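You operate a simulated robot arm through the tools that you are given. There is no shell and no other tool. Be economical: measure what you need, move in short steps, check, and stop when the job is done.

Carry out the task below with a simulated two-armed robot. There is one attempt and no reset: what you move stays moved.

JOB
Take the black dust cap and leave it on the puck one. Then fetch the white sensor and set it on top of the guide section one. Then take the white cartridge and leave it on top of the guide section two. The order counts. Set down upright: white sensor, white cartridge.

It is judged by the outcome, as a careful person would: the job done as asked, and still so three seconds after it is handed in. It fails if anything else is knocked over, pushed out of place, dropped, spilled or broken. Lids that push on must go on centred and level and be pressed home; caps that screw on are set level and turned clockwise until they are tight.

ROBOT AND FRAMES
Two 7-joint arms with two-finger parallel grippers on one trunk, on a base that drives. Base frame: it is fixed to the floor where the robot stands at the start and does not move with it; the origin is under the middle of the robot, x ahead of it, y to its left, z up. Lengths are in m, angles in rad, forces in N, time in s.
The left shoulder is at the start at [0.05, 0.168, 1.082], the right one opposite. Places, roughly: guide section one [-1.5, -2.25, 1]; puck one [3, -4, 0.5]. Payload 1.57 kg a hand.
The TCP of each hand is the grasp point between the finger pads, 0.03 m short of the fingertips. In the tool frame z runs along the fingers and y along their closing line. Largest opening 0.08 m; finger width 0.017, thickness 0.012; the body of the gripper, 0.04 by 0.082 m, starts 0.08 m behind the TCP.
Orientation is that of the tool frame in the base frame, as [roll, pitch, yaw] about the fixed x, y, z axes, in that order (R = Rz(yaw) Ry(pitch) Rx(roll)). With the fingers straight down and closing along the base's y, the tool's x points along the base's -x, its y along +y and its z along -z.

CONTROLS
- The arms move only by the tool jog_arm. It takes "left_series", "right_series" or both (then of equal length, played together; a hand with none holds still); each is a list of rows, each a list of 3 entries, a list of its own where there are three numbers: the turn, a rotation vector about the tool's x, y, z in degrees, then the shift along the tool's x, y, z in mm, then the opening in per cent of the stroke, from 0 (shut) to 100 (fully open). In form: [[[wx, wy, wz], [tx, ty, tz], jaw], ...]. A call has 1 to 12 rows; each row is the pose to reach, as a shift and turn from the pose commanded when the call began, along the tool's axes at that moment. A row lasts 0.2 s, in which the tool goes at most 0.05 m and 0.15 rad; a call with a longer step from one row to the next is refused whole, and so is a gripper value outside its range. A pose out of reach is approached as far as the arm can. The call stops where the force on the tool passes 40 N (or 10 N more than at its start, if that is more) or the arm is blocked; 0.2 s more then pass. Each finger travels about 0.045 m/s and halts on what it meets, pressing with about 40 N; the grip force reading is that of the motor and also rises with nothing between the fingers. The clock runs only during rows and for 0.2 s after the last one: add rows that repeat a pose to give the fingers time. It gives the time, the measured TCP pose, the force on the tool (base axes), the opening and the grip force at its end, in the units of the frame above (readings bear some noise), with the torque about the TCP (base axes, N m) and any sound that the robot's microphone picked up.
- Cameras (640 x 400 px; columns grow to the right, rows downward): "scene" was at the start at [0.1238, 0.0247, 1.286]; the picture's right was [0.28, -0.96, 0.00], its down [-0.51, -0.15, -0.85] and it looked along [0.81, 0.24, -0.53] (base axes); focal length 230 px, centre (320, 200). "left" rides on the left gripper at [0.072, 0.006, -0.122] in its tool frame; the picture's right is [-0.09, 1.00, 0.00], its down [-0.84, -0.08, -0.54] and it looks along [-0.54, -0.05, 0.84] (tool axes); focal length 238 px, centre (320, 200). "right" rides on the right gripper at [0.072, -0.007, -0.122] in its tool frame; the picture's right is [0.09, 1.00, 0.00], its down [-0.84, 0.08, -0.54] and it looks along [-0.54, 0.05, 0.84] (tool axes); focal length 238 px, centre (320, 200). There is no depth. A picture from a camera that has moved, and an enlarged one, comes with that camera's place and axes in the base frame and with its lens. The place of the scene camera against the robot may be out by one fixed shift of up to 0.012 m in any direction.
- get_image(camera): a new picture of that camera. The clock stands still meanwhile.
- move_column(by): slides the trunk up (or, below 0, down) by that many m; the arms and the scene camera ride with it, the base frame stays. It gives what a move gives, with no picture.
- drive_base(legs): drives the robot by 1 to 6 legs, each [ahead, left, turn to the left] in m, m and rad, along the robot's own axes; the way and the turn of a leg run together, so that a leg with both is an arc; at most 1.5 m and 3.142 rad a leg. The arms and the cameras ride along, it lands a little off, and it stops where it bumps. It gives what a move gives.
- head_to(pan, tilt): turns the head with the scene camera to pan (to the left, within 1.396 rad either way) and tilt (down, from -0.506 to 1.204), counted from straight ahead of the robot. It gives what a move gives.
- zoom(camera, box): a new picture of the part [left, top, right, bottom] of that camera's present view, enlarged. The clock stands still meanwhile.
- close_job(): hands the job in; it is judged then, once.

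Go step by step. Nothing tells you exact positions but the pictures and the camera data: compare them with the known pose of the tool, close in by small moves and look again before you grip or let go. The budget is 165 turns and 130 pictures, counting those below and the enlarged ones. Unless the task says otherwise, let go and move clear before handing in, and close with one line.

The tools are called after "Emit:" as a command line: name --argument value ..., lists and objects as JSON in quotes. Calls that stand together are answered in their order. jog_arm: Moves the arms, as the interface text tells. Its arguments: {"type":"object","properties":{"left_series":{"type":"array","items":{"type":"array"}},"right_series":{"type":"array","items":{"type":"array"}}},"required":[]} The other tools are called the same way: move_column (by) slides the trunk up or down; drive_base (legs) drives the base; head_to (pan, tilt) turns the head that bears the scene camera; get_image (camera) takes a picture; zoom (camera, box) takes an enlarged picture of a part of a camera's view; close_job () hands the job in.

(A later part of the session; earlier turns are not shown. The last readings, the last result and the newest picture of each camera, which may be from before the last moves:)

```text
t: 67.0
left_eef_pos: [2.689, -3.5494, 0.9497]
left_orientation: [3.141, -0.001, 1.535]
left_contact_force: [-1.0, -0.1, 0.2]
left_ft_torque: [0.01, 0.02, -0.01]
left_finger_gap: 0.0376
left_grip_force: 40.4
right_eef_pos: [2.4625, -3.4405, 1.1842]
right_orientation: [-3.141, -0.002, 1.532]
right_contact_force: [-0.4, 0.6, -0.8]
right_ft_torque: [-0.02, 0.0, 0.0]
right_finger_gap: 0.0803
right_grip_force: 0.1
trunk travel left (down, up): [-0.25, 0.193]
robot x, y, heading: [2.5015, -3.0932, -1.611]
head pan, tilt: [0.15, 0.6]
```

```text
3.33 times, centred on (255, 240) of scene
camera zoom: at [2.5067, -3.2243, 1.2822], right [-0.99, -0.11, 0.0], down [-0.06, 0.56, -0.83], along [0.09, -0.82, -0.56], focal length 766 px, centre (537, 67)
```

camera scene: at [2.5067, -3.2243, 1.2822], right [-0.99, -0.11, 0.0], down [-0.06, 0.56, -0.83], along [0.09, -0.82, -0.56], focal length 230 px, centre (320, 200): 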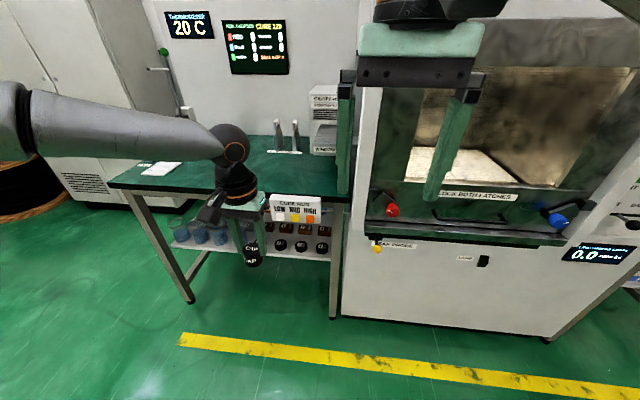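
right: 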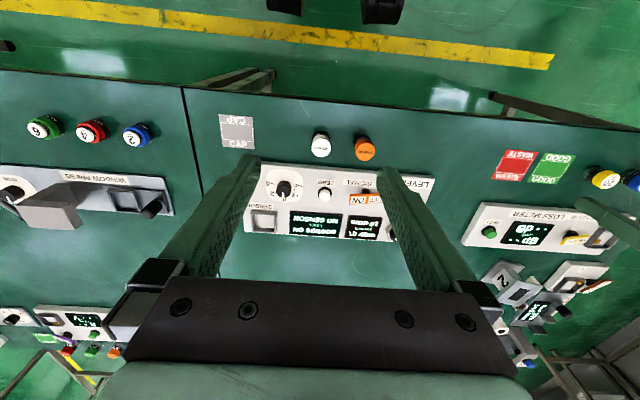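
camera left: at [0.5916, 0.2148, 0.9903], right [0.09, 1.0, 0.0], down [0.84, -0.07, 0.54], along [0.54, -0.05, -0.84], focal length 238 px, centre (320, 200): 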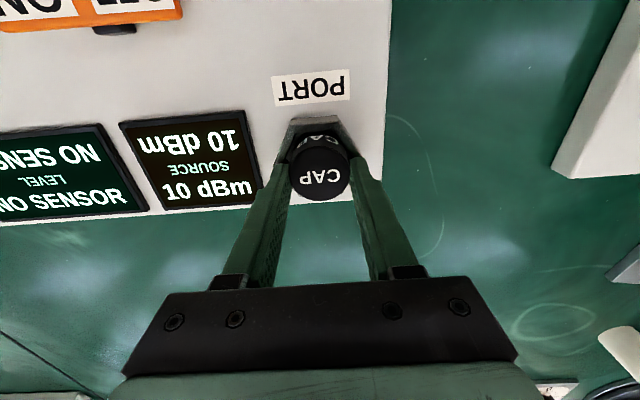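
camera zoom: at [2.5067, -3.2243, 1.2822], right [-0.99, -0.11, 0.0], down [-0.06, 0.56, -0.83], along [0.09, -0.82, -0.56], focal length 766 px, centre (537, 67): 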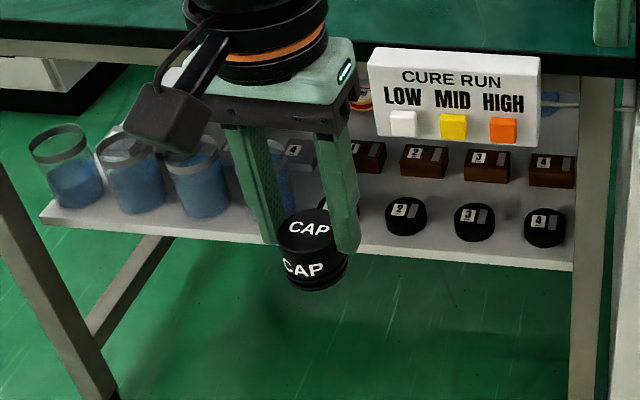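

Puck 1 lies hidden behind the cap, about (2.87, -3.98, 0.5) under the table top, so I'll need a tilted grasp: I plan to set the cap on this table top near its edge and regrip it with the tool tilted. First I retract the right arm and drive closer.

Emit:
jog_arm --right_series '[[[0, 0, 0], [40, 0, 0], 100], [[0, 0, 0], [80, 0, 0], 100], [[0, 0, 0], [120, 0, 0], 100], [[0, 0, 0], [120, 0, 0], 50], [[0, 0, 0], [120, 0, 0], 0], [[0, 0, 0], [120, 0, 0], 0], [[0, 0, 0], [120, 0, 0], 0]]'

Emit:
drive_base --legs '[[0, 0.28, 0.04], [0.3, 0, 0]]'

Emit:
head_to --pan 0.35 --tilt 0.75

Emit:
get_image --camera "scene"

Emit:
get_image --camera "left"

```text
t: 67.8
left_eef_pos: [2.689, -3.5492, 0.9491]
left_orientation: [-3.14, 0.0, 1.533]
left_contact_force: [-0.3, -0.5, -0.5]
left_ft_torque: [0.0, 0.01, 0.0]
left_finger_gap: 0.0377
left_grip_force: 39.7
right_eef_pos: [2.4622, -3.3358, 1.183]
right_orientation: [-3.141, -0.006, 1.518]
right_contact_force: [2.8, -4.4, -3.1]
right_ft_torque: [0.09, 0.3, -0.16]
right_finger_gap: 0.0628
right_grip_force: 0.3
trunk travel left (down, up): [-0.25, 0.193]
robot x, y, heading: [2.503, -3.0972, -1.611]
head pan, tilt: [0.15, 0.6]
stopped in row 4 (right hand): the force on the tool passed its limit (the readings are from after the stop); the commanded pose is now the measured one
```

```text
t: 71.5
left_eef_pos: [2.9961, -3.8387, 0.9514]
left_orientation: [3.141, 0.001, 1.575]
left_contact_force: [-0.8, -0.3, 0.0]
left_ft_torque: [0.0, 0.0, -0.02]
left_finger_gap: 0.0374
left_grip_force: 39.9
right_eef_pos: [2.7596, -3.6368, 1.1823]
right_orientation: [-3.138, -0.006, 1.563]
right_contact_force: [-0.3, -10.5, -5.9]
right_ft_torque: [0.92, 0.01, 0.12]
right_finger_gap: 0.0401
right_grip_force: 0.0
trunk travel left (down, up): [-0.25, 0.193]
robot x, y, heading: [2.7883, -3.3925, -1.566]
head pan, tilt: [0.15, 0.6]
```

```text
t: 72.2
left_eef_pos: [2.997, -3.8386, 0.9496]
left_orientation: [-3.142, 0.0, 1.576]
left_contact_force: [0.4, -0.6, -0.6]
left_ft_torque: [0.01, 0.04, 0.01]
left_finger_gap: 0.0374
left_grip_force: 40.0
right_eef_pos: [2.7609, -3.6415, 1.1783]
right_orientation: [-3.131, 0.004, 1.535]
right_contact_force: [51.9, -38.3, -56.6]
right_ft_torque: [0.02, 6.26, -4.28]
right_finger_gap: 0.0401
right_grip_force: 0.0
trunk travel left (down, up): [-0.25, 0.193]
robot x, y, heading: [2.7845, -3.3941, -1.56]
head pan, tilt: [0.351, 0.75]
```

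```text
94 pictures are left
camera scene: at [2.8053, -3.5185, 1.2767], right [-0.97, -0.23, 0.0], down [-0.14, 0.6, -0.79], along [0.18, -0.77, -0.62], focal length 230 px, centre (320, 200)
```

scene: 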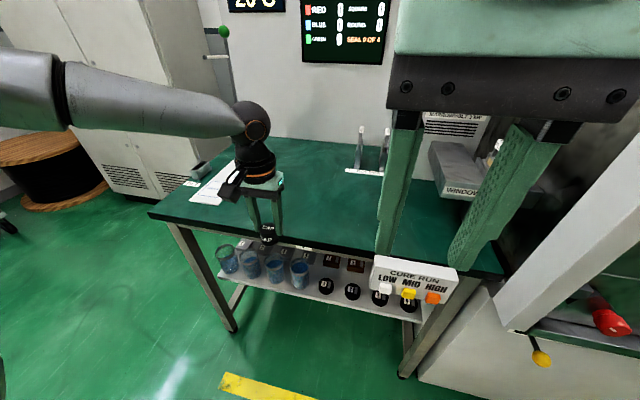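

```text
93 pictures are left
camera left: at [3.0026, -3.7655, 1.0701], right [1.0, -0.09, 0.0], down [-0.07, -0.84, 0.54], along [-0.05, -0.54, -0.84], focal length 238 px, centre (320, 200)
```

left: 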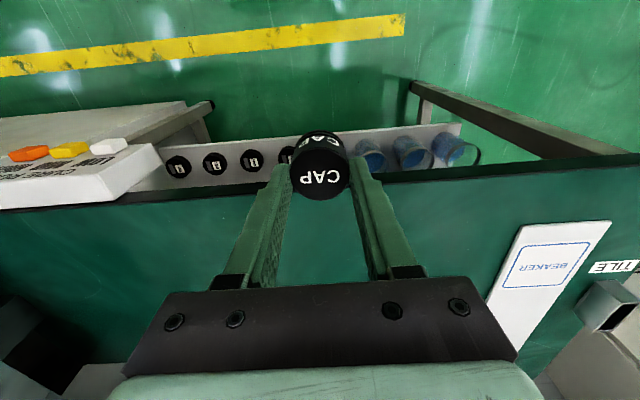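

The right hand is pressing against the head; I move it forward again at once.

Emit:
jog_arm --right_series '[[[0, 0, 0], [-30, -10, 10], 40], [[0, 0, 0], [-70, -30, 20], 30], [[0, 0, 0], [-110, -60, 30], 0], [[0, 0, 0], [-110, -90, 30], 0], [[0, 0, 0], [-110, -90, 30], 0]]'

Emit:
get_image --camera "scene"

```text
refused: row 3 steps farther than a row can; nothing moved
```

```text
92 pictures are left
camera scene: at [2.8053, -3.5185, 1.2767], right [-0.97, -0.23, 0.0], down [-0.14, 0.6, -0.79], along [0.18, -0.77, -0.62], focal length 230 px, centre (320, 200)
```

scene: 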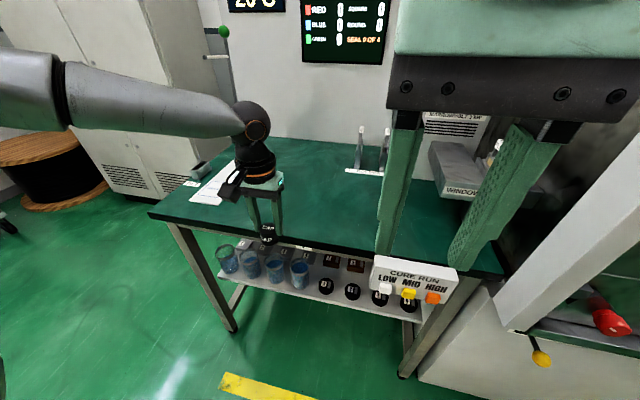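

Emit:
jog_arm --right_series '[[[0, 0, 0], [-20, -5, 10], 50], [[0, 0, 0], [-50, -20, 20], 50], [[0, 0, 0], [-75, -45, 30], 20], [[0, 0, 0], [-90, -80, 30], 0], [[0, 0, 0], [-90, -120, 30], 0], [[0, 0, 0], [-90, -120, 30], 0]]'

Emit:
zoom --camera "scene" --box '[200, 200, 440, 330]'

```text
t: 73.6
left_eef_pos: [2.9965, -3.8388, 0.9492]
left_orientation: [-3.14, 0.001, 1.576]
left_contact_force: [0.3, 0.1, 0.6]
left_ft_torque: [0.0, 0.01, 0.02]
left_finger_gap: 0.0373
left_grip_force: 40.0
right_eef_pos: [2.6386, -3.7271, 1.1547]
right_orientation: [-3.138, -0.004, 1.563]
right_contact_force: [0.6, 0.1, 0.0]
right_ft_torque: [0.0, 0.01, 0.03]
right_finger_gap: 0.0002
right_grip_force: 21.2
trunk travel left (down, up): [-0.25, 0.193]
robot x, y, heading: [2.7849, -3.3934, -1.569]
head pan, tilt: [0.351, 0.75]
```

```text
2.67 times, centred on (320, 265) of scene
camera zoom: at [2.8149, -3.5122, 1.2693], right [-0.94, -0.35, 0.0], down [-0.24, 0.64, -0.73], along [0.25, -0.69, -0.68], focal length 613 px, centre (320, 27)
```

zoom: 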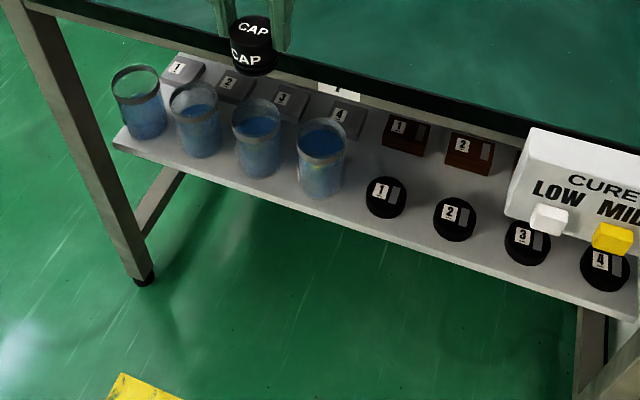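

Puck 1 sits at about (2.887, -3.985, 0.5), right of a beaker. I bring the robot nearer, keeping the right hand away from the furnace.

Emit:
jog_arm --right_series '[[[0, 0, 0], [10, 40, 0], 0], [[0, 0, 0], [10, 60, 0], 0], [[0, 0, 0], [10, 60, 0], 0]]'

Emit:
drive_base --legs '[[0.15, -0.05, 0]]'

Emit:
get_image --camera "scene"

Emit:
get_image --camera "left"

```text
t: 74.4
left_eef_pos: [2.9966, -3.8396, 0.9498]
left_orientation: [3.141, 0.0, 1.576]
left_contact_force: [-0.3, -1.1, -0.9]
left_ft_torque: [0.01, -0.01, -0.03]
left_finger_gap: 0.0374
left_grip_force: 40.3
right_eef_pos: [2.6984, -3.7184, 1.1528]
right_orientation: [-3.14, -0.005, 1.562]
right_contact_force: [0.1, 0.1, -0.5]
right_ft_torque: [-0.01, 0.01, 0.0]
right_finger_gap: 0.0001
right_grip_force: 21.1
trunk travel left (down, up): [-0.25, 0.193]
robot x, y, heading: [2.7897, -3.3925, -1.563]
head pan, tilt: [0.351, 0.75]
```

```text
t: 75.8
left_eef_pos: [2.9462, -3.9528, 0.961]
left_orientation: [-3.141, 0.027, 1.558]
left_contact_force: [-0.1, -0.2, 0.4]
left_ft_torque: [0.01, 0.02, -0.02]
left_finger_gap: 0.0371
left_grip_force: 39.7
right_eef_pos: [2.6503, -3.8118, 1.1628]
right_orientation: [-3.111, 0.058, 1.589]
right_contact_force: [-0.7, 0.0, -0.4]
right_ft_torque: [-0.04, -0.01, 0.02]
right_finger_gap: 0.0
right_grip_force: 21.0
trunk travel left (down, up): [-0.25, 0.193]
robot x, y, heading: [2.7436, -3.5198, -1.581]
head pan, tilt: [0.351, 0.75]
stopped in leg 1: the robot was blocked; the commanded pose is now the measured one
```

```text
90 pictures are left
camera scene: at [2.7698, -3.6144, 1.2722], right [-0.94, -0.33, 0.01], down [-0.23, 0.62, -0.75], along [0.24, -0.71, -0.66], focal length 230 px, centre (320, 200)
```

scene: 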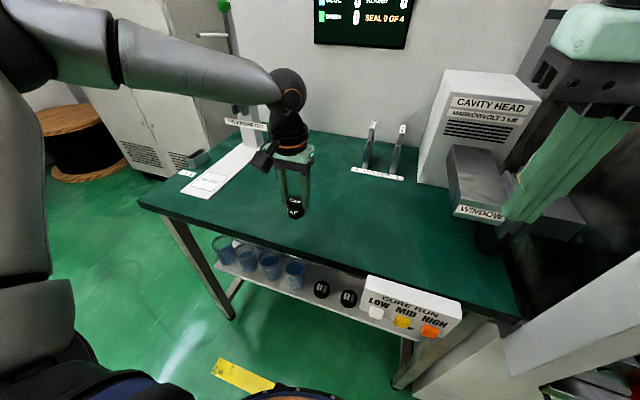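

```text
89 pictures are left
camera left: at [2.9532, -3.8761, 1.0795], right [0.99, -0.1, 0.0], down [-0.09, -0.82, 0.56], along [-0.06, -0.56, -0.83], focal length 238 px, centre (320, 200)
```

left: 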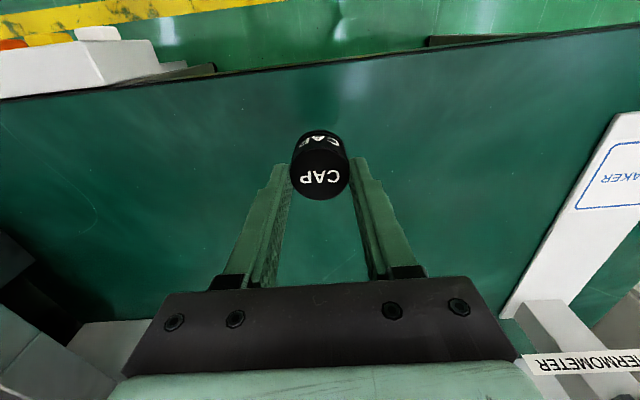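

The base bumped something; I back off a little so it sits level.

Emit:
drive_base --legs '[[-0.04, 0, 0.01]]'

Emit:
get_image --camera "scene"

```text
t: 76.7
left_eef_pos: [2.9516, -3.9298, 0.9514]
left_orientation: [-3.141, 0.002, 1.575]
left_contact_force: [-0.2, 0.1, -1.4]
left_ft_torque: [-0.03, -0.02, -0.01]
left_finger_gap: 0.0372
left_grip_force: 40.1
right_eef_pos: [2.6539, -3.8023, 1.1541]
right_orientation: [-3.12, 0.018, 1.593]
right_contact_force: [0.0, -0.8, -0.2]
right_ft_torque: [-0.01, -0.01, 0.0]
right_finger_gap: 0.0
right_grip_force: 21.5
trunk travel left (down, up): [-0.25, 0.193]
robot x, y, heading: [2.7444, -3.4877, -1.568]
head pan, tilt: [0.351, 0.75]
```

```text
88 pictures are left
camera scene: at [2.7699, -3.604, 1.2694], right [-0.94, -0.35, 0.0], down [-0.24, 0.64, -0.73], along [0.25, -0.69, -0.68], focal length 230 px, centre (320, 200)
```

scene: 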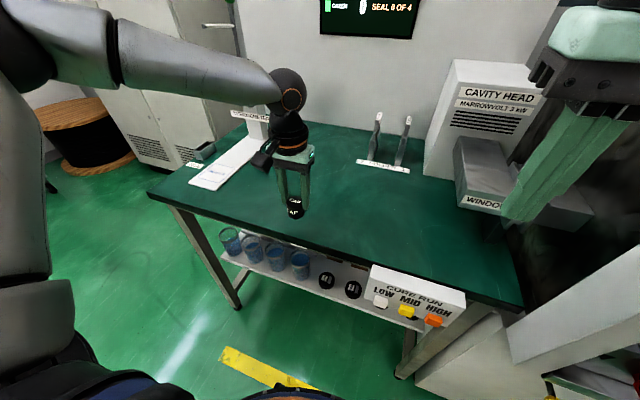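

I extend over the table edge and lower toward the table top.

Emit:
jog_arm --left_series '[[[0, 0, 0], [-30, 0, 0], 20], [[0, 0, 0], [-55, 0, 10], 20], [[0, 0, 0], [-55, 0, 50], 20], [[0, 0, 0], [-55, 0, 80], 20], [[0, 0, 0], [-55, 0, 90], 20], [[0, 0, 0], [-55, 0, 90], 20]]'

Emit:
zoom --camera "scene" --box '[230, 130, 370, 240]'

Emit:
get_image --camera "left"

```text
t: 77.8
left_eef_pos: [2.9516, -3.9885, 0.8817]
left_orientation: [-3.132, 0.032, 1.576]
left_contact_force: [-1.4, 4.2, 18.6]
left_ft_torque: [0.22, -0.15, 0.03]
left_finger_gap: 0.038
left_grip_force: 39.3
left hand out of reach, approached as far as the arm can: row 4, 5
right_eef_pos: [2.6542, -3.8032, 1.1543]
right_orientation: [-3.12, 0.021, 1.591]
right_contact_force: [-0.6, -0.6, -0.3]
right_ft_torque: [-0.03, 0.01, 0.0]
right_finger_gap: 0.0001
right_grip_force: 21.8
trunk travel left (down, up): [-0.25, 0.193]
robot x, y, heading: [2.7404, -3.486, -1.568]
head pan, tilt: [0.351, 0.75]
stopped in row 5 (left hand): the force on the tool passed its limit (the readings are from after the stop); the commanded pose is now the measured one
```

```text
3.64 times, centred on (300, 185) of scene
camera zoom: at [2.7696, -3.6026, 1.2694], right [-0.94, -0.35, 0.0], down [-0.24, 0.64, -0.73], along [0.26, -0.69, -0.68], focal length 836 px, centre (393, 254)
```

zoom: 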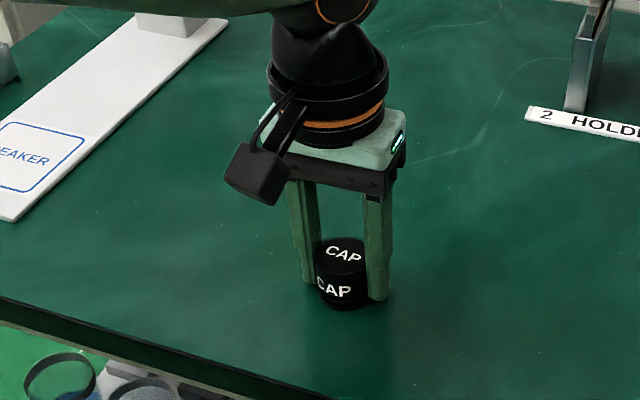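

```text
86 pictures are left
camera left: at [2.9592, -3.9118, 1.0003], right [1.0, -0.09, -0.01], down [-0.07, -0.82, 0.57], along [-0.06, -0.57, -0.82], focal length 238 px, centre (320, 200)
```

left: 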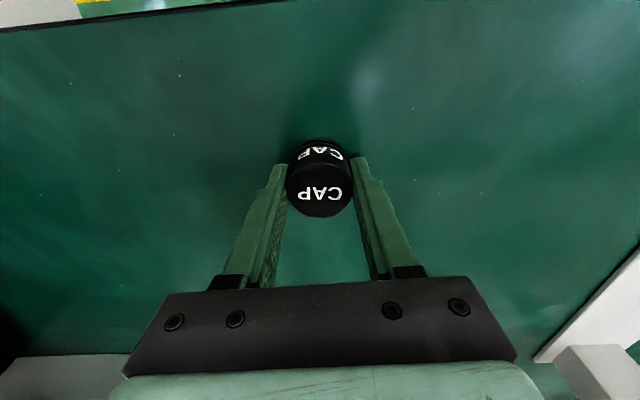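

The cap stands on the table top (surface about z≈0.85), about 8 cm from the edge. I release, rise and back off.

Emit:
jog_arm --left_series '[[[0, 0, 0], [0, 0, -2], 60], [[0, 0, 0], [0, 0, -2], 100], [[0, 0, 0], [0, 0, -2], 100], [[0, 0, 0], [0, 0, -2], 100], [[0, 0, 0], [0, 0, -40], 100], [[0, 0, 0], [0, 0, -75], 100], [[0, 0, 0], [45, 0, -75], 100], [[0, 0, 0], [90, 0, -75], 100], [[0, 0, 0], [90, 0, -75], 100]]'

Emit:
zoom --camera "scene" --box '[230, 130, 370, 240]'

Emit:
get_image --camera "left"

```text
t: 79.8
left_eef_pos: [2.9533, -3.8956, 0.9531]
left_orientation: [-3.133, 0.023, 1.576]
left_contact_force: [-1.0, 0.0, 0.3]
left_ft_torque: [0.01, -0.02, -0.04]
left_finger_gap: 0.0798
left_grip_force: 0.2
right_eef_pos: [2.655, -3.8036, 1.1526]
right_orientation: [-3.12, 0.018, 1.591]
right_contact_force: [0.8, 0.5, -0.6]
right_ft_torque: [-0.02, 0.01, -0.01]
right_finger_gap: 0.0001
right_grip_force: 21.4
trunk travel left (down, up): [-0.25, 0.193]
robot x, y, heading: [2.7409, -3.4846, -1.567]
head pan, tilt: [0.351, 0.75]
```

```text
3.64 times, centred on (300, 185) of scene
camera zoom: at [2.77, -3.6043, 1.2693], right [-0.94, -0.35, 0.0], down [-0.24, 0.64, -0.73], along [0.25, -0.69, -0.68], focal length 836 px, centre (393, 254)
```

zoom: 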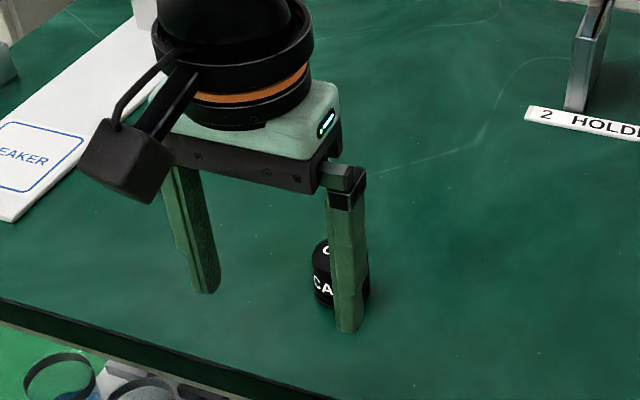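

```text
84 pictures are left
camera left: at [2.9601, -3.8205, 1.0721], right [1.0, -0.09, -0.01], down [-0.07, -0.82, 0.56], along [-0.05, -0.56, -0.83], focal length 238 px, centre (320, 200)
```

left: 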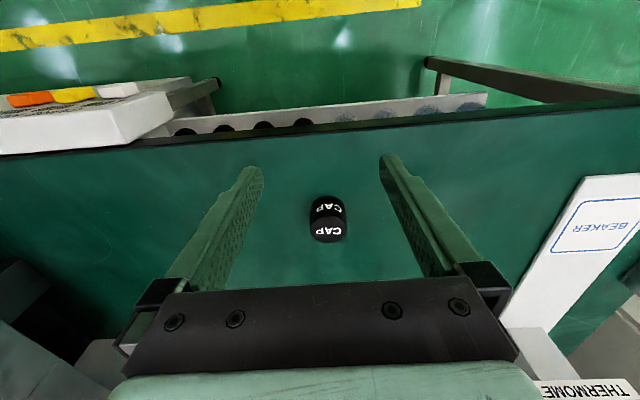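

The cap stands upright at about (2.954, -3.982). I tilt the left tool 65° so the fingers point forward.

Emit:
jog_arm --left_series '[[[0, -8, 0], [0, 0, -10], 100], [[0, -16, 0], [0, 0, -20], 100], [[0, -24, 0], [0, 0, -20], 100], [[0, -32, 0], [0, 0, -20], 100], [[0, -40, 0], [0, 0, -20], 100], [[0, -48, 0], [0, 0, -20], 100], [[0, -56, 0], [0, 0, -20], 100], [[0, -63, 0], [0, 0, -20], 100], [[0, -63, 0], [0, 0, -20], 100]]'

Emit:
get_image --camera "left"

Emit:
get_image --camera "scene"

```text
t: 81.8
left_eef_pos: [2.9489, -3.9392, 0.9674]
left_orientation: [-3.123, 1.124, 1.59]
left_contact_force: [-0.2, 0.6, -0.4]
left_ft_torque: [-0.02, -0.01, 0.02]
left_finger_gap: 0.0801
left_grip_force: 0.2
left hand out of reach, approached as far as the arm can: row 6, 7, 8, 9
right_eef_pos: [2.6546, -3.8039, 1.1529]
right_orientation: [-3.122, 0.019, 1.591]
right_contact_force: [-0.8, -0.2, -0.2]
right_ft_torque: [-0.01, 0.02, 0.0]
right_finger_gap: 0.0
right_grip_force: 20.9
trunk travel left (down, up): [-0.25, 0.193]
robot x, y, heading: [2.7443, -3.4834, -1.565]
head pan, tilt: [0.351, 0.75]
```

```text
83 pictures are left
camera left: at [2.9546, -3.797, 0.9529], right [1.0, -0.03, 0.08], down [-0.07, 0.13, 0.99], along [-0.04, -0.99, 0.12], focal length 238 px, centre (320, 200)
```

left: 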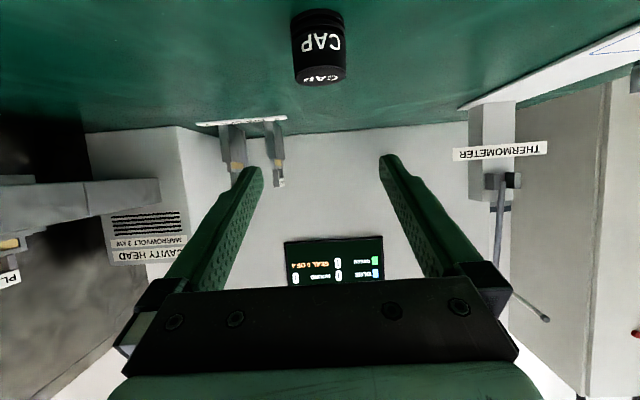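

```text
82 pictures are left
camera scene: at [2.77, -3.6041, 1.2693], right [-0.94, -0.35, 0.0], down [-0.24, 0.64, -0.73], along [0.25, -0.69, -0.68], focal length 230 px, centre (320, 200)
```

scene: 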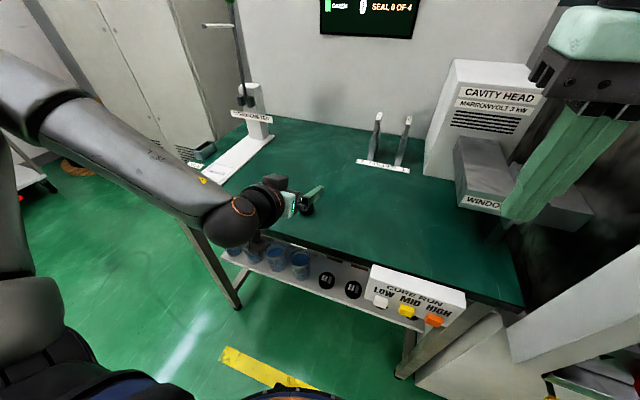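

The fingers are forward and open. I lower them straddling the cap and look before advancing.

Emit:
jog_arm --left_series '[[[0, 0, 0], [-19, 0, 39], 100], [[0, 0, 0], [13, 0, 54], 100], [[0, 0, 0], [44, 0, 69], 100], [[0, 0, 0], [64, 0, 79], 100], [[0, 0, 0], [64, 0, 79], 100]]'

Emit:
get_image --camera "left"

Emit:
zoom --camera "scene" --box '[230, 130, 370, 240]'

```text
t: 83.0
left_eef_pos: [2.9483, -3.9846, 0.8736]
left_orientation: [-3.124, 1.123, 1.59]
left_contact_force: [-0.1, -0.4, 0.6]
left_ft_torque: [0.02, -0.02, 0.0]
left_finger_gap: 0.08
left_grip_force: 0.0
right_eef_pos: [2.6543, -3.8037, 1.1515]
right_orientation: [-3.118, 0.019, 1.591]
right_contact_force: [0.1, 0.0, 0.3]
right_ft_torque: [0.0, 0.03, 0.01]
right_finger_gap: 0.0002
right_grip_force: 21.8
trunk travel left (down, up): [-0.25, 0.193]
robot x, y, heading: [2.7442, -3.4864, -1.565]
head pan, tilt: [0.351, 0.75]
```

```text
81 pictures are left
camera left: at [2.9543, -3.842, 0.8611], right [1.0, -0.03, 0.08], down [-0.07, 0.13, 0.99], along [-0.04, -0.99, 0.12], focal length 238 px, centre (320, 200)
```

left: 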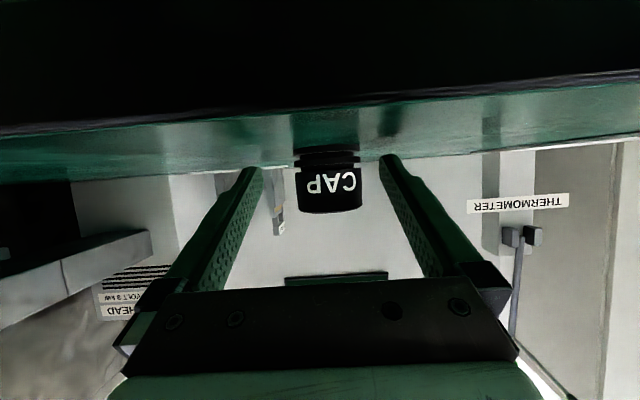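

```text
3.64 times, centred on (300, 185) of scene
camera zoom: at [2.7701, -3.6042, 1.2693], right [-0.94, -0.35, 0.0], down [-0.24, 0.64, -0.73], along [0.25, -0.69, -0.68], focal length 836 px, centre (393, 254)
```

zoom: 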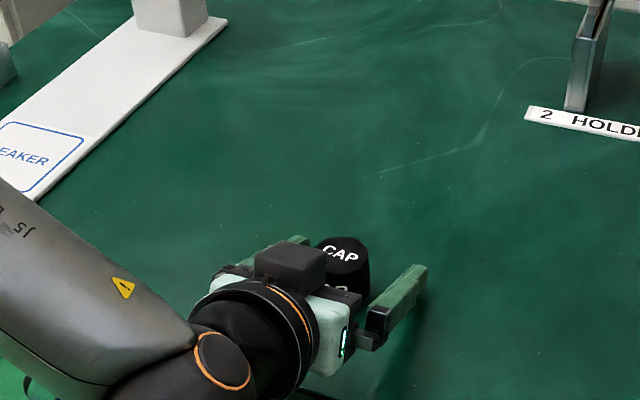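

The cap is centred in depth; I shift 5 mm sideways, then close on it.

Emit:
jog_arm --left_series '[[[0, 0, 0], [0, 5, 0], 100], [[0, 0, 0], [0, 5, 0], 60], [[0, 0, 0], [0, 5, 0], 45], [[0, 0, 0], [0, 5, 0], 30], [[0, 0, 0], [0, 5, 0], 20], [[0, 0, 0], [0, 5, 0], 20]]'

Emit:
get_image --camera "left"

```text
t: 84.4
left_eef_pos: [2.9534, -3.9838, 0.8755]
left_orientation: [-3.125, 1.124, 1.589]
left_contact_force: [0.5, 0.0, 0.4]
left_ft_torque: [-0.01, 0.0, 0.04]
left_finger_gap: 0.0383
left_grip_force: 34.8
right_eef_pos: [2.6551, -3.8037, 1.1525]
right_orientation: [-3.12, 0.019, 1.593]
right_contact_force: [0.3, 0.1, 0.5]
right_ft_torque: [0.01, 0.01, -0.01]
right_finger_gap: 0.0001
right_grip_force: 20.9
trunk travel left (down, up): [-0.25, 0.193]
robot x, y, heading: [2.7431, -3.4873, -1.56]
head pan, tilt: [0.351, 0.75]
```

```text
79 pictures are left
camera left: at [2.9589, -3.8418, 0.8619], right [1.0, -0.04, 0.08], down [-0.07, 0.13, 0.99], along [-0.04, -0.99, 0.12], focal length 238 px, centre (320, 200)
```

left: 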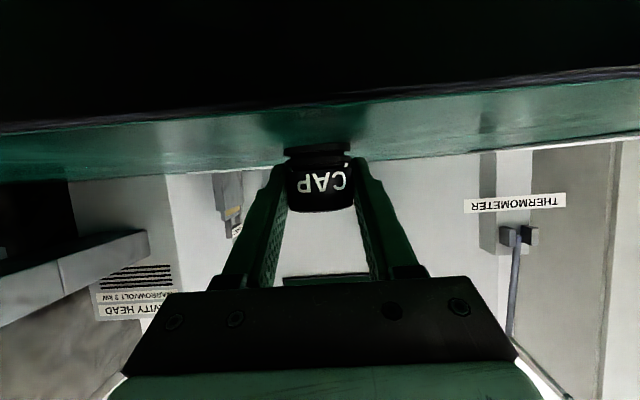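

Gripped level. I lift, back the robot off, and lower the trunk.

Emit:
jog_arm --left_series '[[[0, 0, 0], [-14, 0, -7], 20], [[0, 0, 0], [-45, 0, -22], 20], [[0, 0, 0], [-45, 0, -22], 20]]'

Emit:
drive_base --legs '[[-0.3, 0, 0]]'

Emit:
move_column --by -0.24

Emit:
get_image --camera "left"

Emit:
get_image --camera "scene"

```text
t: 85.2
left_eef_pos: [2.9522, -3.982, 0.924]
left_orientation: [-3.125, 1.124, 1.59]
left_contact_force: [-0.4, 0.4, -0.6]
left_ft_torque: [-0.02, 0.02, -0.04]
left_finger_gap: 0.0384
left_grip_force: 40.3
right_eef_pos: [2.6544, -3.8023, 1.1527]
right_orientation: [-3.118, 0.019, 1.592]
right_contact_force: [-0.1, 0.6, -0.9]
right_ft_torque: [-0.01, 0.0, 0.0]
right_finger_gap: 0.0
right_grip_force: 21.7
trunk travel left (down, up): [-0.25, 0.193]
robot x, y, heading: [2.7419, -3.4847, -1.565]
head pan, tilt: [0.351, 0.75]
```

```text
t: 87.3
left_eef_pos: [2.9495, -3.6727, 0.9244]
left_orientation: [-3.126, 1.124, 1.592]
left_contact_force: [-0.3, -0.1, 0.3]
left_ft_torque: [0.03, 0.04, 0.01]
left_finger_gap: 0.0382
left_grip_force: 39.9
right_eef_pos: [2.6531, -3.4941, 1.1528]
right_orientation: [-3.12, 0.018, 1.595]
right_contact_force: [0.6, -0.8, 1.1]
right_ft_torque: [0.01, 0.02, 0.04]
right_finger_gap: 0.0001
right_grip_force: 21.2
trunk travel left (down, up): [-0.25, 0.193]
robot x, y, heading: [2.739, -3.1775, -1.565]
head pan, tilt: [0.351, 0.75]
```

```text
t: 89.8
left_eef_pos: [2.9496, -3.6733, 0.684]
left_orientation: [-3.127, 1.123, 1.593]
left_contact_force: [-0.1, 0.0, -0.4]
left_ft_torque: [-0.01, -0.01, 0.0]
left_finger_gap: 0.038
left_grip_force: 39.6
right_eef_pos: [2.6536, -3.495, 0.9128]
right_orientation: [-3.121, 0.019, 1.592]
right_contact_force: [0.2, 0.0, -0.5]
right_ft_torque: [-0.02, 0.0, 0.01]
right_finger_gap: 0.0
right_grip_force: 20.7
trunk travel left (down, up): [-0.01, 0.433]
robot x, y, heading: [2.7433, -3.1724, -1.563]
head pan, tilt: [0.351, 0.75]
```

```text
78 pictures are left
camera left: at [2.9557, -3.5311, 0.671], right [1.0, -0.03, 0.08], down [-0.07, 0.13, 0.99], along [-0.04, -0.99, 0.12], focal length 238 px, centre (320, 200)
```

left: 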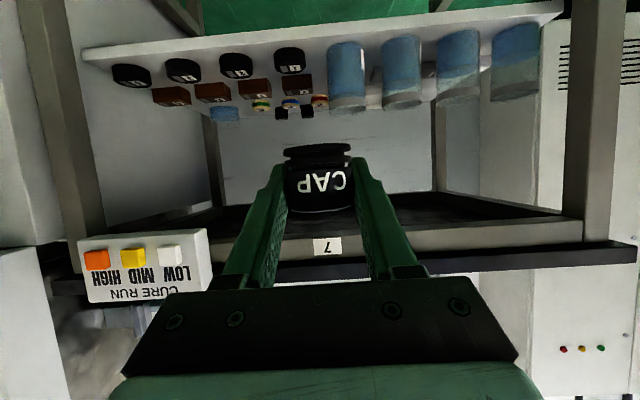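

```text
77 pictures are left
camera scene: at [2.7683, -3.2952, 1.0294], right [-0.94, -0.35, 0.0], down [-0.24, 0.64, -0.73], along [0.26, -0.69, -0.68], focal length 230 px, centre (320, 200)
```

scene: 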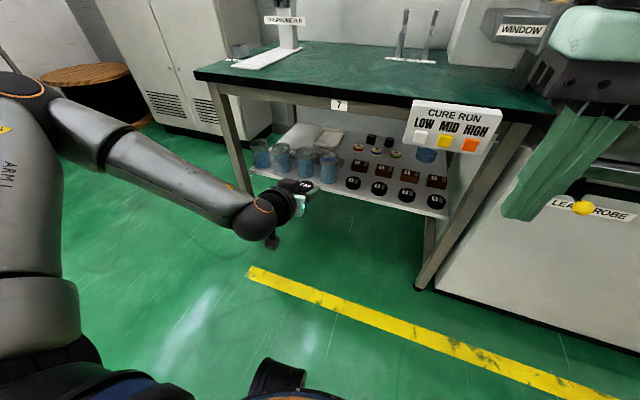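

Good view of the shelf from below-front. I zoom for puck 1's exact place from both cameras.

Emit:
zoom --camera "scene" --box '[230, 120, 470, 250]'

Emit:
zoom --camera "left" --box '[200, 20, 400, 145]'

```text
2.67 times, centred on (350, 185) of scene
camera zoom: at [2.7683, -3.2952, 1.0294], right [-0.94, -0.35, 0.0], down [-0.24, 0.64, -0.73], along [0.26, -0.69, -0.68], focal length 613 px, centre (240, 240)
```

zoom: 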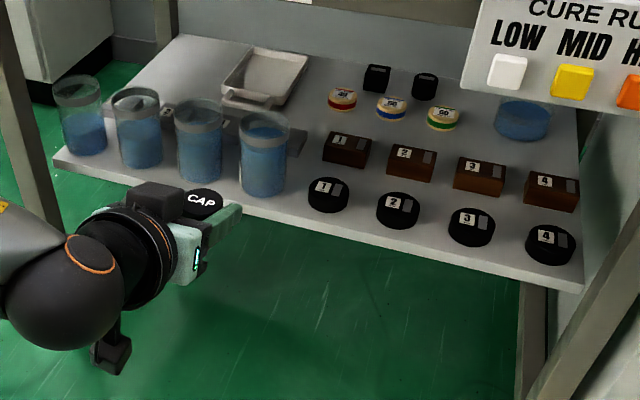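

```text
3.20 times, centred on (300, 82) of left
camera zoom: at [2.9557, -3.5311, 0.671], right [1.0, -0.03, 0.08], down [-0.07, 0.13, 0.99], along [-0.04, -0.99, 0.12], focal length 763 px, centre (384, 576)
```

zoom: 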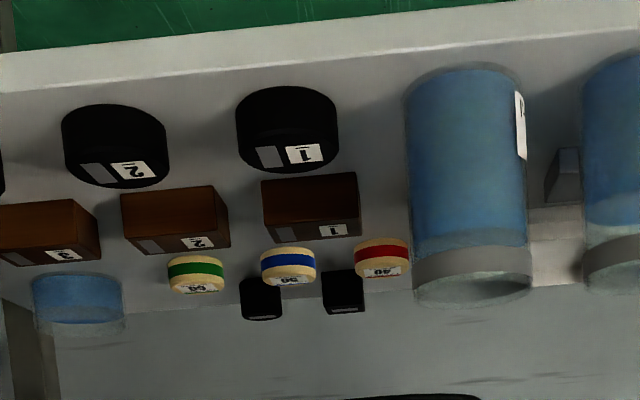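

Puck 1's top centre triangulates to (2.899, -4.013, 0.471), consistent in both views. I lower the arm outside the shelf and align sideways.

Emit:
jog_arm --left_series '[[[0, 0, 0], [36, -12, 17], 20], [[0, 0, 0], [72, -25, 35], 20], [[0, 0, 0], [108, -38, 52], 20], [[0, 0, 0], [144, -50, 69], 20], [[0, 0, 0], [149, -50, 72], 20], [[0, 0, 0], [149, -50, 72], 20]]'

Emit:
get_image --camera "left"

```text
t: 91.2
left_eef_pos: [2.9564, -3.6635, 0.6077]
left_orientation: [-3.124, 1.122, 1.591]
left_contact_force: [0.3, -0.9, 0.8]
left_ft_torque: [-0.01, -0.04, 0.0]
left_finger_gap: 0.0382
left_grip_force: 39.9
left hand out of reach, approached as far as the arm can: row 2, 3, 4, 5, 6
right_eef_pos: [2.6548, -3.4946, 0.9129]
right_orientation: [-3.121, 0.02, 1.594]
right_contact_force: [-0.2, 0.2, 0.3]
right_ft_torque: [0.02, -0.02, -0.03]
right_finger_gap: 0.0001
right_grip_force: 20.9
trunk travel left (down, up): [-0.01, 0.433]
robot x, y, heading: [2.7443, -3.1786, -1.562]
head pan, tilt: [0.351, 0.75]
```

```text
74 pictures are left
camera left: at [2.9615, -3.5219, 0.5945], right [1.0, -0.03, 0.08], down [-0.07, 0.13, 0.99], along [-0.04, -0.99, 0.12], focal length 238 px, centre (320, 200)
```

left: 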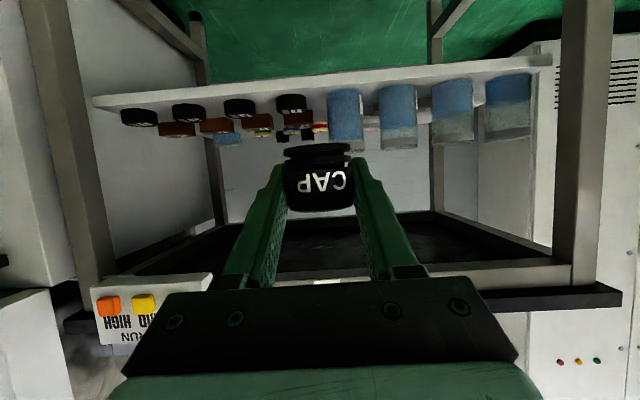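

The arm can't fold that close to the body; I try the lower height farther out.

Emit:
jog_arm --left_series '[[[0, 0, 0], [-21, 0, 45], 20], [[0, 0, 0], [-43, 0, 90], 20], [[0, 0, 0], [-12, -10, 105], 20], [[0, 0, 0], [18, -20, 119], 20], [[0, 0, 0], [41, -30, 130], 20], [[0, 0, 0], [41, -30, 130], 20]]'

```text
t: 92.6
left_eef_pos: [2.9835, -3.7355, 0.6048]
left_orientation: [-3.123, 1.123, 1.591]
left_contact_force: [-0.1, -0.4, -0.5]
left_ft_torque: [-0.04, 0.03, 0.04]
left_finger_gap: 0.0382
left_grip_force: 40.2
left hand out of reach, approached as far as the arm can: row 1, 2, 3, 4, 5, 6
right_eef_pos: [2.653, -3.4954, 0.9123]
right_orientation: [-3.121, 0.02, 1.593]
right_contact_force: [-0.4, -0.1, -0.6]
right_ft_torque: [-0.02, -0.02, -0.02]
right_finger_gap: 0.0001
right_grip_force: 20.9
trunk travel left (down, up): [-0.01, 0.433]
robot x, y, heading: [2.7446, -3.1797, -1.562]
head pan, tilt: [0.351, 0.75]
```

A wrist limit stops this tilt at low height. I test how low the arm gets with a 45° tilt, which still clears the table rail (underside about z≈0.775).

Emit:
jog_arm --left_series '[[[0, 8, 0], [0, -10, 0], 20], [[0, 16, 0], [0, -20, 0], 20], [[0, 20, 0], [0, -40, 0], 20], [[0, 20, 0], [30, -50, 30], 20], [[0, 20, 0], [60, -50, 60], 20], [[0, 20, 0], [60, -50, 80], 20], [[0, 20, 0], [60, -50, 80], 20]]'

```text
t: 94.2
left_eef_pos: [2.9714, -3.7392, 0.5741]
left_orientation: [-3.132, 0.773, 1.584]
left_contact_force: [0.5, -0.4, 0.2]
left_ft_torque: [0.0, 0.0, 0.03]
left_finger_gap: 0.0382
left_grip_force: 40.4
left hand out of reach, approached as far as the arm can: row 4, 5, 6, 7
right_eef_pos: [2.6538, -3.4959, 0.9124]
right_orientation: [-3.122, 0.019, 1.594]
right_contact_force: [0.6, -0.3, 0.3]
right_ft_torque: [0.01, 0.0, -0.01]
right_finger_gap: 0.0001
right_grip_force: 21.0
trunk travel left (down, up): [-0.01, 0.433]
robot x, y, heading: [2.7436, -3.1764, -1.56]
head pan, tilt: [0.351, 0.75]
```

Emit:
jog_arm --left_series '[[[0, 0, 0], [33, -10, -32], 20], [[0, 0, 0], [66, -20, -60], 20], [[0, 0, 0], [92, -30, -50], 20], [[0, 0, 0], [118, -30, -30], 20], [[0, 0, 0], [131, -30, -22], 20], [[0, 0, 0], [131, -30, -22], 20]]'

Emit:
get_image --camera "scene"

```text
t: 95.6
left_eef_pos: [2.9689, -3.6226, 0.5393]
left_orientation: [-3.13, 0.774, 1.583]
left_contact_force: [0.4, 0.0, -0.7]
left_ft_torque: [-0.02, -0.01, -0.03]
left_finger_gap: 0.0381
left_grip_force: 40.0
left hand out of reach, approached as far as the arm can: row 3, 4, 5, 6
right_eef_pos: [2.6529, -3.495, 0.9135]
right_orientation: [-3.12, 0.018, 1.593]
right_contact_force: [-0.4, 0.5, 0.1]
right_ft_torque: [-0.01, -0.02, 0.0]
right_finger_gap: 0.0004
right_grip_force: 21.7
trunk travel left (down, up): [-0.01, 0.433]
robot x, y, heading: [2.7409, -3.1776, -1.562]
head pan, tilt: [0.351, 0.75]
```

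```text
73 pictures are left
camera scene: at [2.7684, -3.2952, 1.0293], right [-0.94, -0.35, 0.0], down [-0.24, 0.64, -0.73], along [0.26, -0.69, -0.68], focal length 230 px, centre (320, 200)
```

scene: 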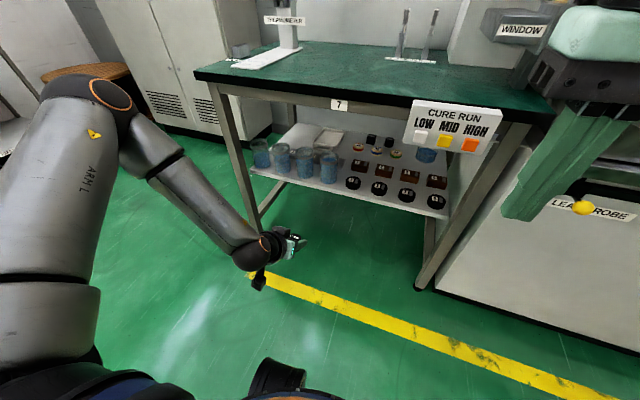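

The arm may simply be too folded with the trunk this low. I raise the trunk 0.15 and lower the hand instead.

Emit:
move_column --by 0.15

Emit:
jog_arm --left_series '[[[0, 0, 0], [27, -10, 28], 20], [[0, 0, 0], [54, -20, 56], 20], [[0, 0, 0], [81, -30, 85], 20], [[0, 0, 0], [108, -35, 113], 20], [[0, 0, 0], [128, -35, 134], 20], [[0, 0, 0], [128, -35, 134], 20]]'

```text
t: 97.3
left_eef_pos: [2.9689, -3.6219, 0.6891]
left_orientation: [-3.131, 0.774, 1.583]
left_contact_force: [-0.6, -0.1, -0.1]
left_ft_torque: [-0.01, -0.01, 0.0]
left_finger_gap: 0.0379
left_grip_force: 39.7
right_eef_pos: [2.6532, -3.4954, 1.0632]
right_orientation: [-3.12, 0.019, 1.594]
right_contact_force: [0.3, -0.6, 1.6]
right_ft_torque: [-0.03, -0.01, 0.01]
right_finger_gap: 0.0001
right_grip_force: 21.1
trunk travel left (down, up): [-0.16, 0.283]
robot x, y, heading: [2.7438, -3.176, -1.567]
head pan, tilt: [0.351, 0.75]
```

```text
t: 98.7
left_eef_pos: [3.0027, -3.6173, 0.6683]
left_orientation: [-3.131, 0.772, 1.583]
left_contact_force: [0.1, 0.5, -0.1]
left_ft_torque: [-0.01, -0.01, 0.01]
left_finger_gap: 0.0383
left_grip_force: 40.1
left hand out of reach, approached as far as the arm can: row 1, 2, 3, 4, 5, 6
right_eef_pos: [2.6522, -3.4954, 1.0635]
right_orientation: [-3.119, 0.019, 1.594]
right_contact_force: [-0.3, 0.6, -0.9]
right_ft_torque: [0.0, 0.01, -0.01]
right_finger_gap: 0.0
right_grip_force: 21.7
trunk travel left (down, up): [-0.16, 0.283]
robot x, y, heading: [2.7459, -3.1791, -1.565]
head pan, tilt: [0.351, 0.75]
```

The limit eases farther to the side, but here the furnace hinders the right arm. Better: set the cap back on the table top, and use the right hand with the robot standing further left. First I restore the tilted pose and height.

Emit:
move_column --by 0.09

Emit:
jog_arm --left_series '[[[0, 0, 0], [-33, -8, -25], 20], [[0, 0, 0], [-66, -18, -50], 20], [[0, 0, 0], [-100, -28, -70], 20], [[0, 0, 0], [-130, -40, -85], 20], [[0, -7, 0], [-146, -47, -80], 20], [[0, -14, 0], [-146, -47, -80], 20], [[0, -20, 0], [-146, -47, -80], 20], [[0, -20, 0], [-146, -47, -80], 20]]'

```text
t: 100.0
left_eef_pos: [3.0017, -3.6172, 0.7595]
left_orientation: [-3.132, 0.773, 1.584]
left_contact_force: [0.4, -0.7, -0.3]
left_ft_torque: [0.01, 0.01, 0.0]
left_finger_gap: 0.0381
left_grip_force: 40.1
right_eef_pos: [2.6532, -3.4947, 1.1522]
right_orientation: [-3.121, 0.02, 1.593]
right_contact_force: [-0.9, -0.2, -0.2]
right_ft_torque: [0.02, 0.01, -0.01]
right_finger_gap: 0.0
right_grip_force: 21.5
trunk travel left (down, up): [-0.25, 0.193]
robot x, y, heading: [2.7407, -3.1755, -1.567]
head pan, tilt: [0.351, 0.75]
```

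```text
t: 101.8
left_eef_pos: [2.9555, -3.6653, 0.9179]
left_orientation: [-3.123, 1.124, 1.593]
left_contact_force: [-0.3, -0.5, -0.1]
left_ft_torque: [-0.04, 0.03, 0.0]
left_finger_gap: 0.0381
left_grip_force: 40.0
right_eef_pos: [2.6536, -3.4955, 1.1528]
right_orientation: [-3.122, 0.018, 1.593]
right_contact_force: [-0.1, -0.4, 0.1]
right_ft_torque: [-0.02, -0.02, -0.02]
right_finger_gap: 0.0002
right_grip_force: 21.2
trunk travel left (down, up): [-0.25, 0.193]
robot x, y, heading: [2.7433, -3.1791, -1.564]
head pan, tilt: [0.351, 0.75]
```

I drive forward so the cap is back over the table top.

Emit:
drive_base --legs '[[0.3, 0.03, 0]]'

Emit:
get_image --camera "left"

```text
t: 103.8
left_eef_pos: [2.9869, -3.9614, 0.9169]
left_orientation: [-3.124, 1.122, 1.593]
left_contact_force: [0.3, -0.2, 0.2]
left_ft_torque: [0.01, -0.02, -0.02]
left_finger_gap: 0.038
left_grip_force: 40.5
right_eef_pos: [2.6833, -3.7901, 1.1532]
right_orientation: [-3.118, 0.018, 1.594]
right_contact_force: [0.2, -1.0, -0.5]
right_ft_torque: [0.06, -0.03, 0.0]
right_finger_gap: 0.0
right_grip_force: 21.2
trunk travel left (down, up): [-0.25, 0.193]
robot x, y, heading: [2.774, -3.4714, -1.563]
head pan, tilt: [0.351, 0.75]
```

```text
72 pictures are left
camera left: at [2.9927, -3.819, 0.9034], right [1.0, -0.04, 0.08], down [-0.07, 0.12, 0.99], along [-0.04, -0.99, 0.12], focal length 238 px, centre (320, 200)
```

left: 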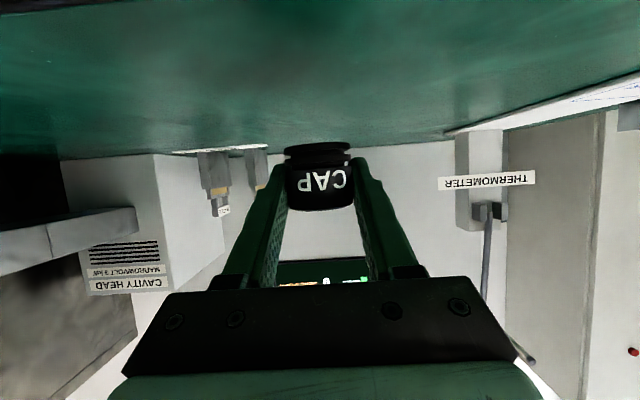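

I lower the last 4 cm, open, and back the robot straight out.

Emit:
jog_arm --left_series '[[[0, 0, 0], [24, 0, 11], 20], [[0, 0, 0], [36, 0, 17], 20], [[0, 0, 0], [36, 0, 17], 20], [[0, 0, 0], [36, 0, 17], 60], [[0, 0, 0], [36, 0, 17], 100], [[0, 0, 0], [36, 0, 17], 100], [[0, 0, 0], [36, 0, 17], 100]]'

Emit:
drive_base --legs '[[-0.3, 0, 0]]'

Emit:
get_image --camera "left"

```text
t: 105.4
left_eef_pos: [2.9864, -3.9594, 0.8805]
left_orientation: [-3.124, 1.122, 1.589]
left_contact_force: [0.2, -0.1, -0.1]
left_ft_torque: [0.0, 0.03, -0.02]
left_finger_gap: 0.08
left_grip_force: 0.2
right_eef_pos: [2.6852, -3.7901, 1.1522]
right_orientation: [-3.121, 0.019, 1.591]
right_contact_force: [0.7, 0.2, -1.3]
right_ft_torque: [-0.02, -0.01, 0.04]
right_finger_gap: 0.0
right_grip_force: 21.6
trunk travel left (down, up): [-0.25, 0.193]
robot x, y, heading: [2.774, -3.4706, -1.563]
head pan, tilt: [0.351, 0.75]
```

```text
t: 107.4
left_eef_pos: [2.986, -3.6676, 0.879]
left_orientation: [-3.125, 1.122, 1.592]
left_contact_force: [0.0, 0.1, 0.4]
left_ft_torque: [0.0, 0.03, -0.01]
left_finger_gap: 0.0798
left_grip_force: 0.1
right_eef_pos: [2.6826, -3.4966, 1.1525]
right_orientation: [-3.12, 0.019, 1.593]
right_contact_force: [0.3, 0.7, -0.1]
right_ft_torque: [-0.04, 0.0, 0.02]
right_finger_gap: 0.0
right_grip_force: 21.4
trunk travel left (down, up): [-0.25, 0.193]
robot x, y, heading: [2.7742, -3.1839, -1.565]
head pan, tilt: [0.351, 0.75]
```

```text
71 pictures are left
camera left: at [2.9917, -3.5259, 0.8656], right [1.0, -0.03, 0.08], down [-0.07, 0.13, 0.99], along [-0.04, -0.99, 0.12], focal length 238 px, centre (320, 200)
```

left: 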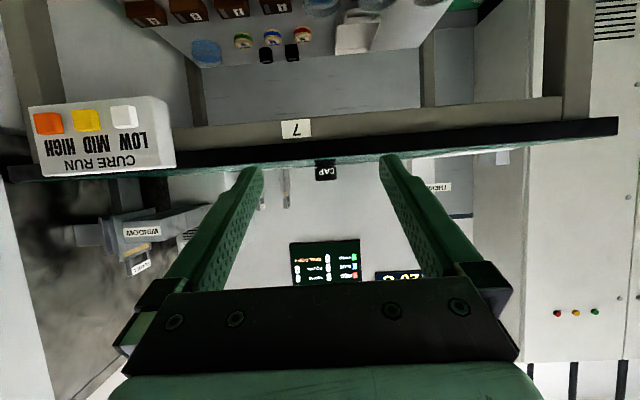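

The cap stands at about (2.986, -3.96) on the table top. I raise the left arm out of the way and test how low the right hand can go with a 42° tilt.

Emit:
jog_arm --left_series '[[[0, 6, 0], [-35, 5, -20], 100], [[0, 14, 0], [-70, 20, -40], 100], [[0, 22, 0], [-100, 40, -60], 100], [[0, 30, 0], [-120, 60, -85], 100], [[0, 38, 0], [-135, 80, -110], 100], [[0, 46, 0], [-141, 100, -140], 100], [[0, 54, 0], [-141, 100, -167], 100], [[0, 62, 0], [-141, 100, -167], 100], [[0, 64, 0], [-141, 100, -167], 50], [[0, 64, 0], [-141, 100, -167], 0]]' --right_series '[[[0, 0, 0], [-20, -25, 30], 50], [[0, -4, 0], [-40, -50, 60], 100], [[0, -12, 0], [-60, -75, 90], 100], [[0, -20, 0], [-80, -100, 130], 100], [[0, -28, 0], [-100, -125, 170], 100], [[0, -36, 0], [-120, -150, 210], 100], [[0, -42, 0], [-127, -160, 255], 100], [[0, -42, 0], [-127, -160, 300], 100], [[0, -42, 0], [-127, -160, 345], 100], [[0, -42, 0], [-127, -160, 390], 100]]'

```text
refused: row 4 steps farther than a row can; nothing moved
```

Emit:
jog_arm --left_series '[[[0, 6, 0], [-35, 5, -20], 100], [[0, 14, 0], [-70, 20, -40], 100], [[0, 22, 0], [-100, 40, -60], 100], [[0, 30, 0], [-120, 60, -85], 100], [[0, 38, 0], [-135, 80, -110], 100], [[0, 46, 0], [-141, 100, -140], 100], [[0, 54, 0], [-141, 100, -167], 100], [[0, 62, 0], [-141, 100, -167], 100], [[0, 64, 0], [-141, 100, -167], 50], [[0, 64, 0], [-141, 100, -167], 0], [[0, 64, 0], [-141, 100, -167], 0]]' --right_series '[[[0, 0, 0], [-20, -25, 30], 50], [[0, -4, 0], [-40, -50, 60], 100], [[0, -12, 0], [-60, -75, 90], 100], [[0, -20, 0], [-80, -100, 123], 100], [[0, -28, 0], [-100, -125, 156], 100], [[0, -36, 0], [-120, -150, 190], 100], [[0, -42, 0], [-127, -160, 232], 100], [[0, -42, 0], [-127, -160, 272], 100], [[0, -42, 0], [-127, -160, 320], 100], [[0, -42, 0], [-127, -160, 365], 100], [[0, -42, 0], [-127, -160, 400], 100]]'

```text
t: 109.8
left_eef_pos: [3.0862, -3.5797, 1.0783]
left_orientation: [-3.135, 0.006, 1.576]
left_contact_force: [0.1, -0.5, -0.1]
left_ft_torque: [-0.01, 0.03, 0.01]
left_finger_gap: 0.0118
left_grip_force: 0.2
right_eef_pos: [2.5164, -3.6357, 0.7554]
right_orientation: [-3.112, 0.752, 1.616]
right_contact_force: [0.3, 0.4, 0.3]
right_ft_torque: [-0.01, 0.0, -0.01]
right_finger_gap: 0.0799
right_grip_force: 0.1
trunk travel left (down, up): [-0.25, 0.193]
robot x, y, heading: [2.7679, -3.1772, -1.568]
head pan, tilt: [0.351, 0.75]
```

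The right hand reaches that low easily. I test more tilt and lower.

Emit:
jog_arm --right_series '[[[0, -7, 0], [0, 0, 0], 100], [[0, -14, 0], [0, 0, 0], 100], [[0, -17, 0], [0, 0, 0], 100], [[0, -17, 0], [20, 0, 20], 100], [[0, -17, 0], [34, 0, 37], 100]]'

```text
t: 111.0
left_eef_pos: [3.0869, -3.5782, 1.0784]
left_orientation: [-3.135, 0.005, 1.579]
left_contact_force: [0.6, 0.7, 0.0]
left_ft_torque: [-0.02, 0.03, -0.02]
left_finger_gap: 0.0
left_grip_force: 21.2
right_eef_pos: [2.5155, -3.6369, 0.7092]
right_orientation: [-3.097, 1.049, 1.634]
right_contact_force: [0.3, 0.7, -0.5]
right_ft_torque: [-0.01, -0.01, 0.03]
right_finger_gap: 0.0799
right_grip_force: 0.0
trunk travel left (down, up): [-0.25, 0.193]
robot x, y, heading: [2.7717, -3.1771, -1.565]
head pan, tilt: [0.351, 0.75]
```

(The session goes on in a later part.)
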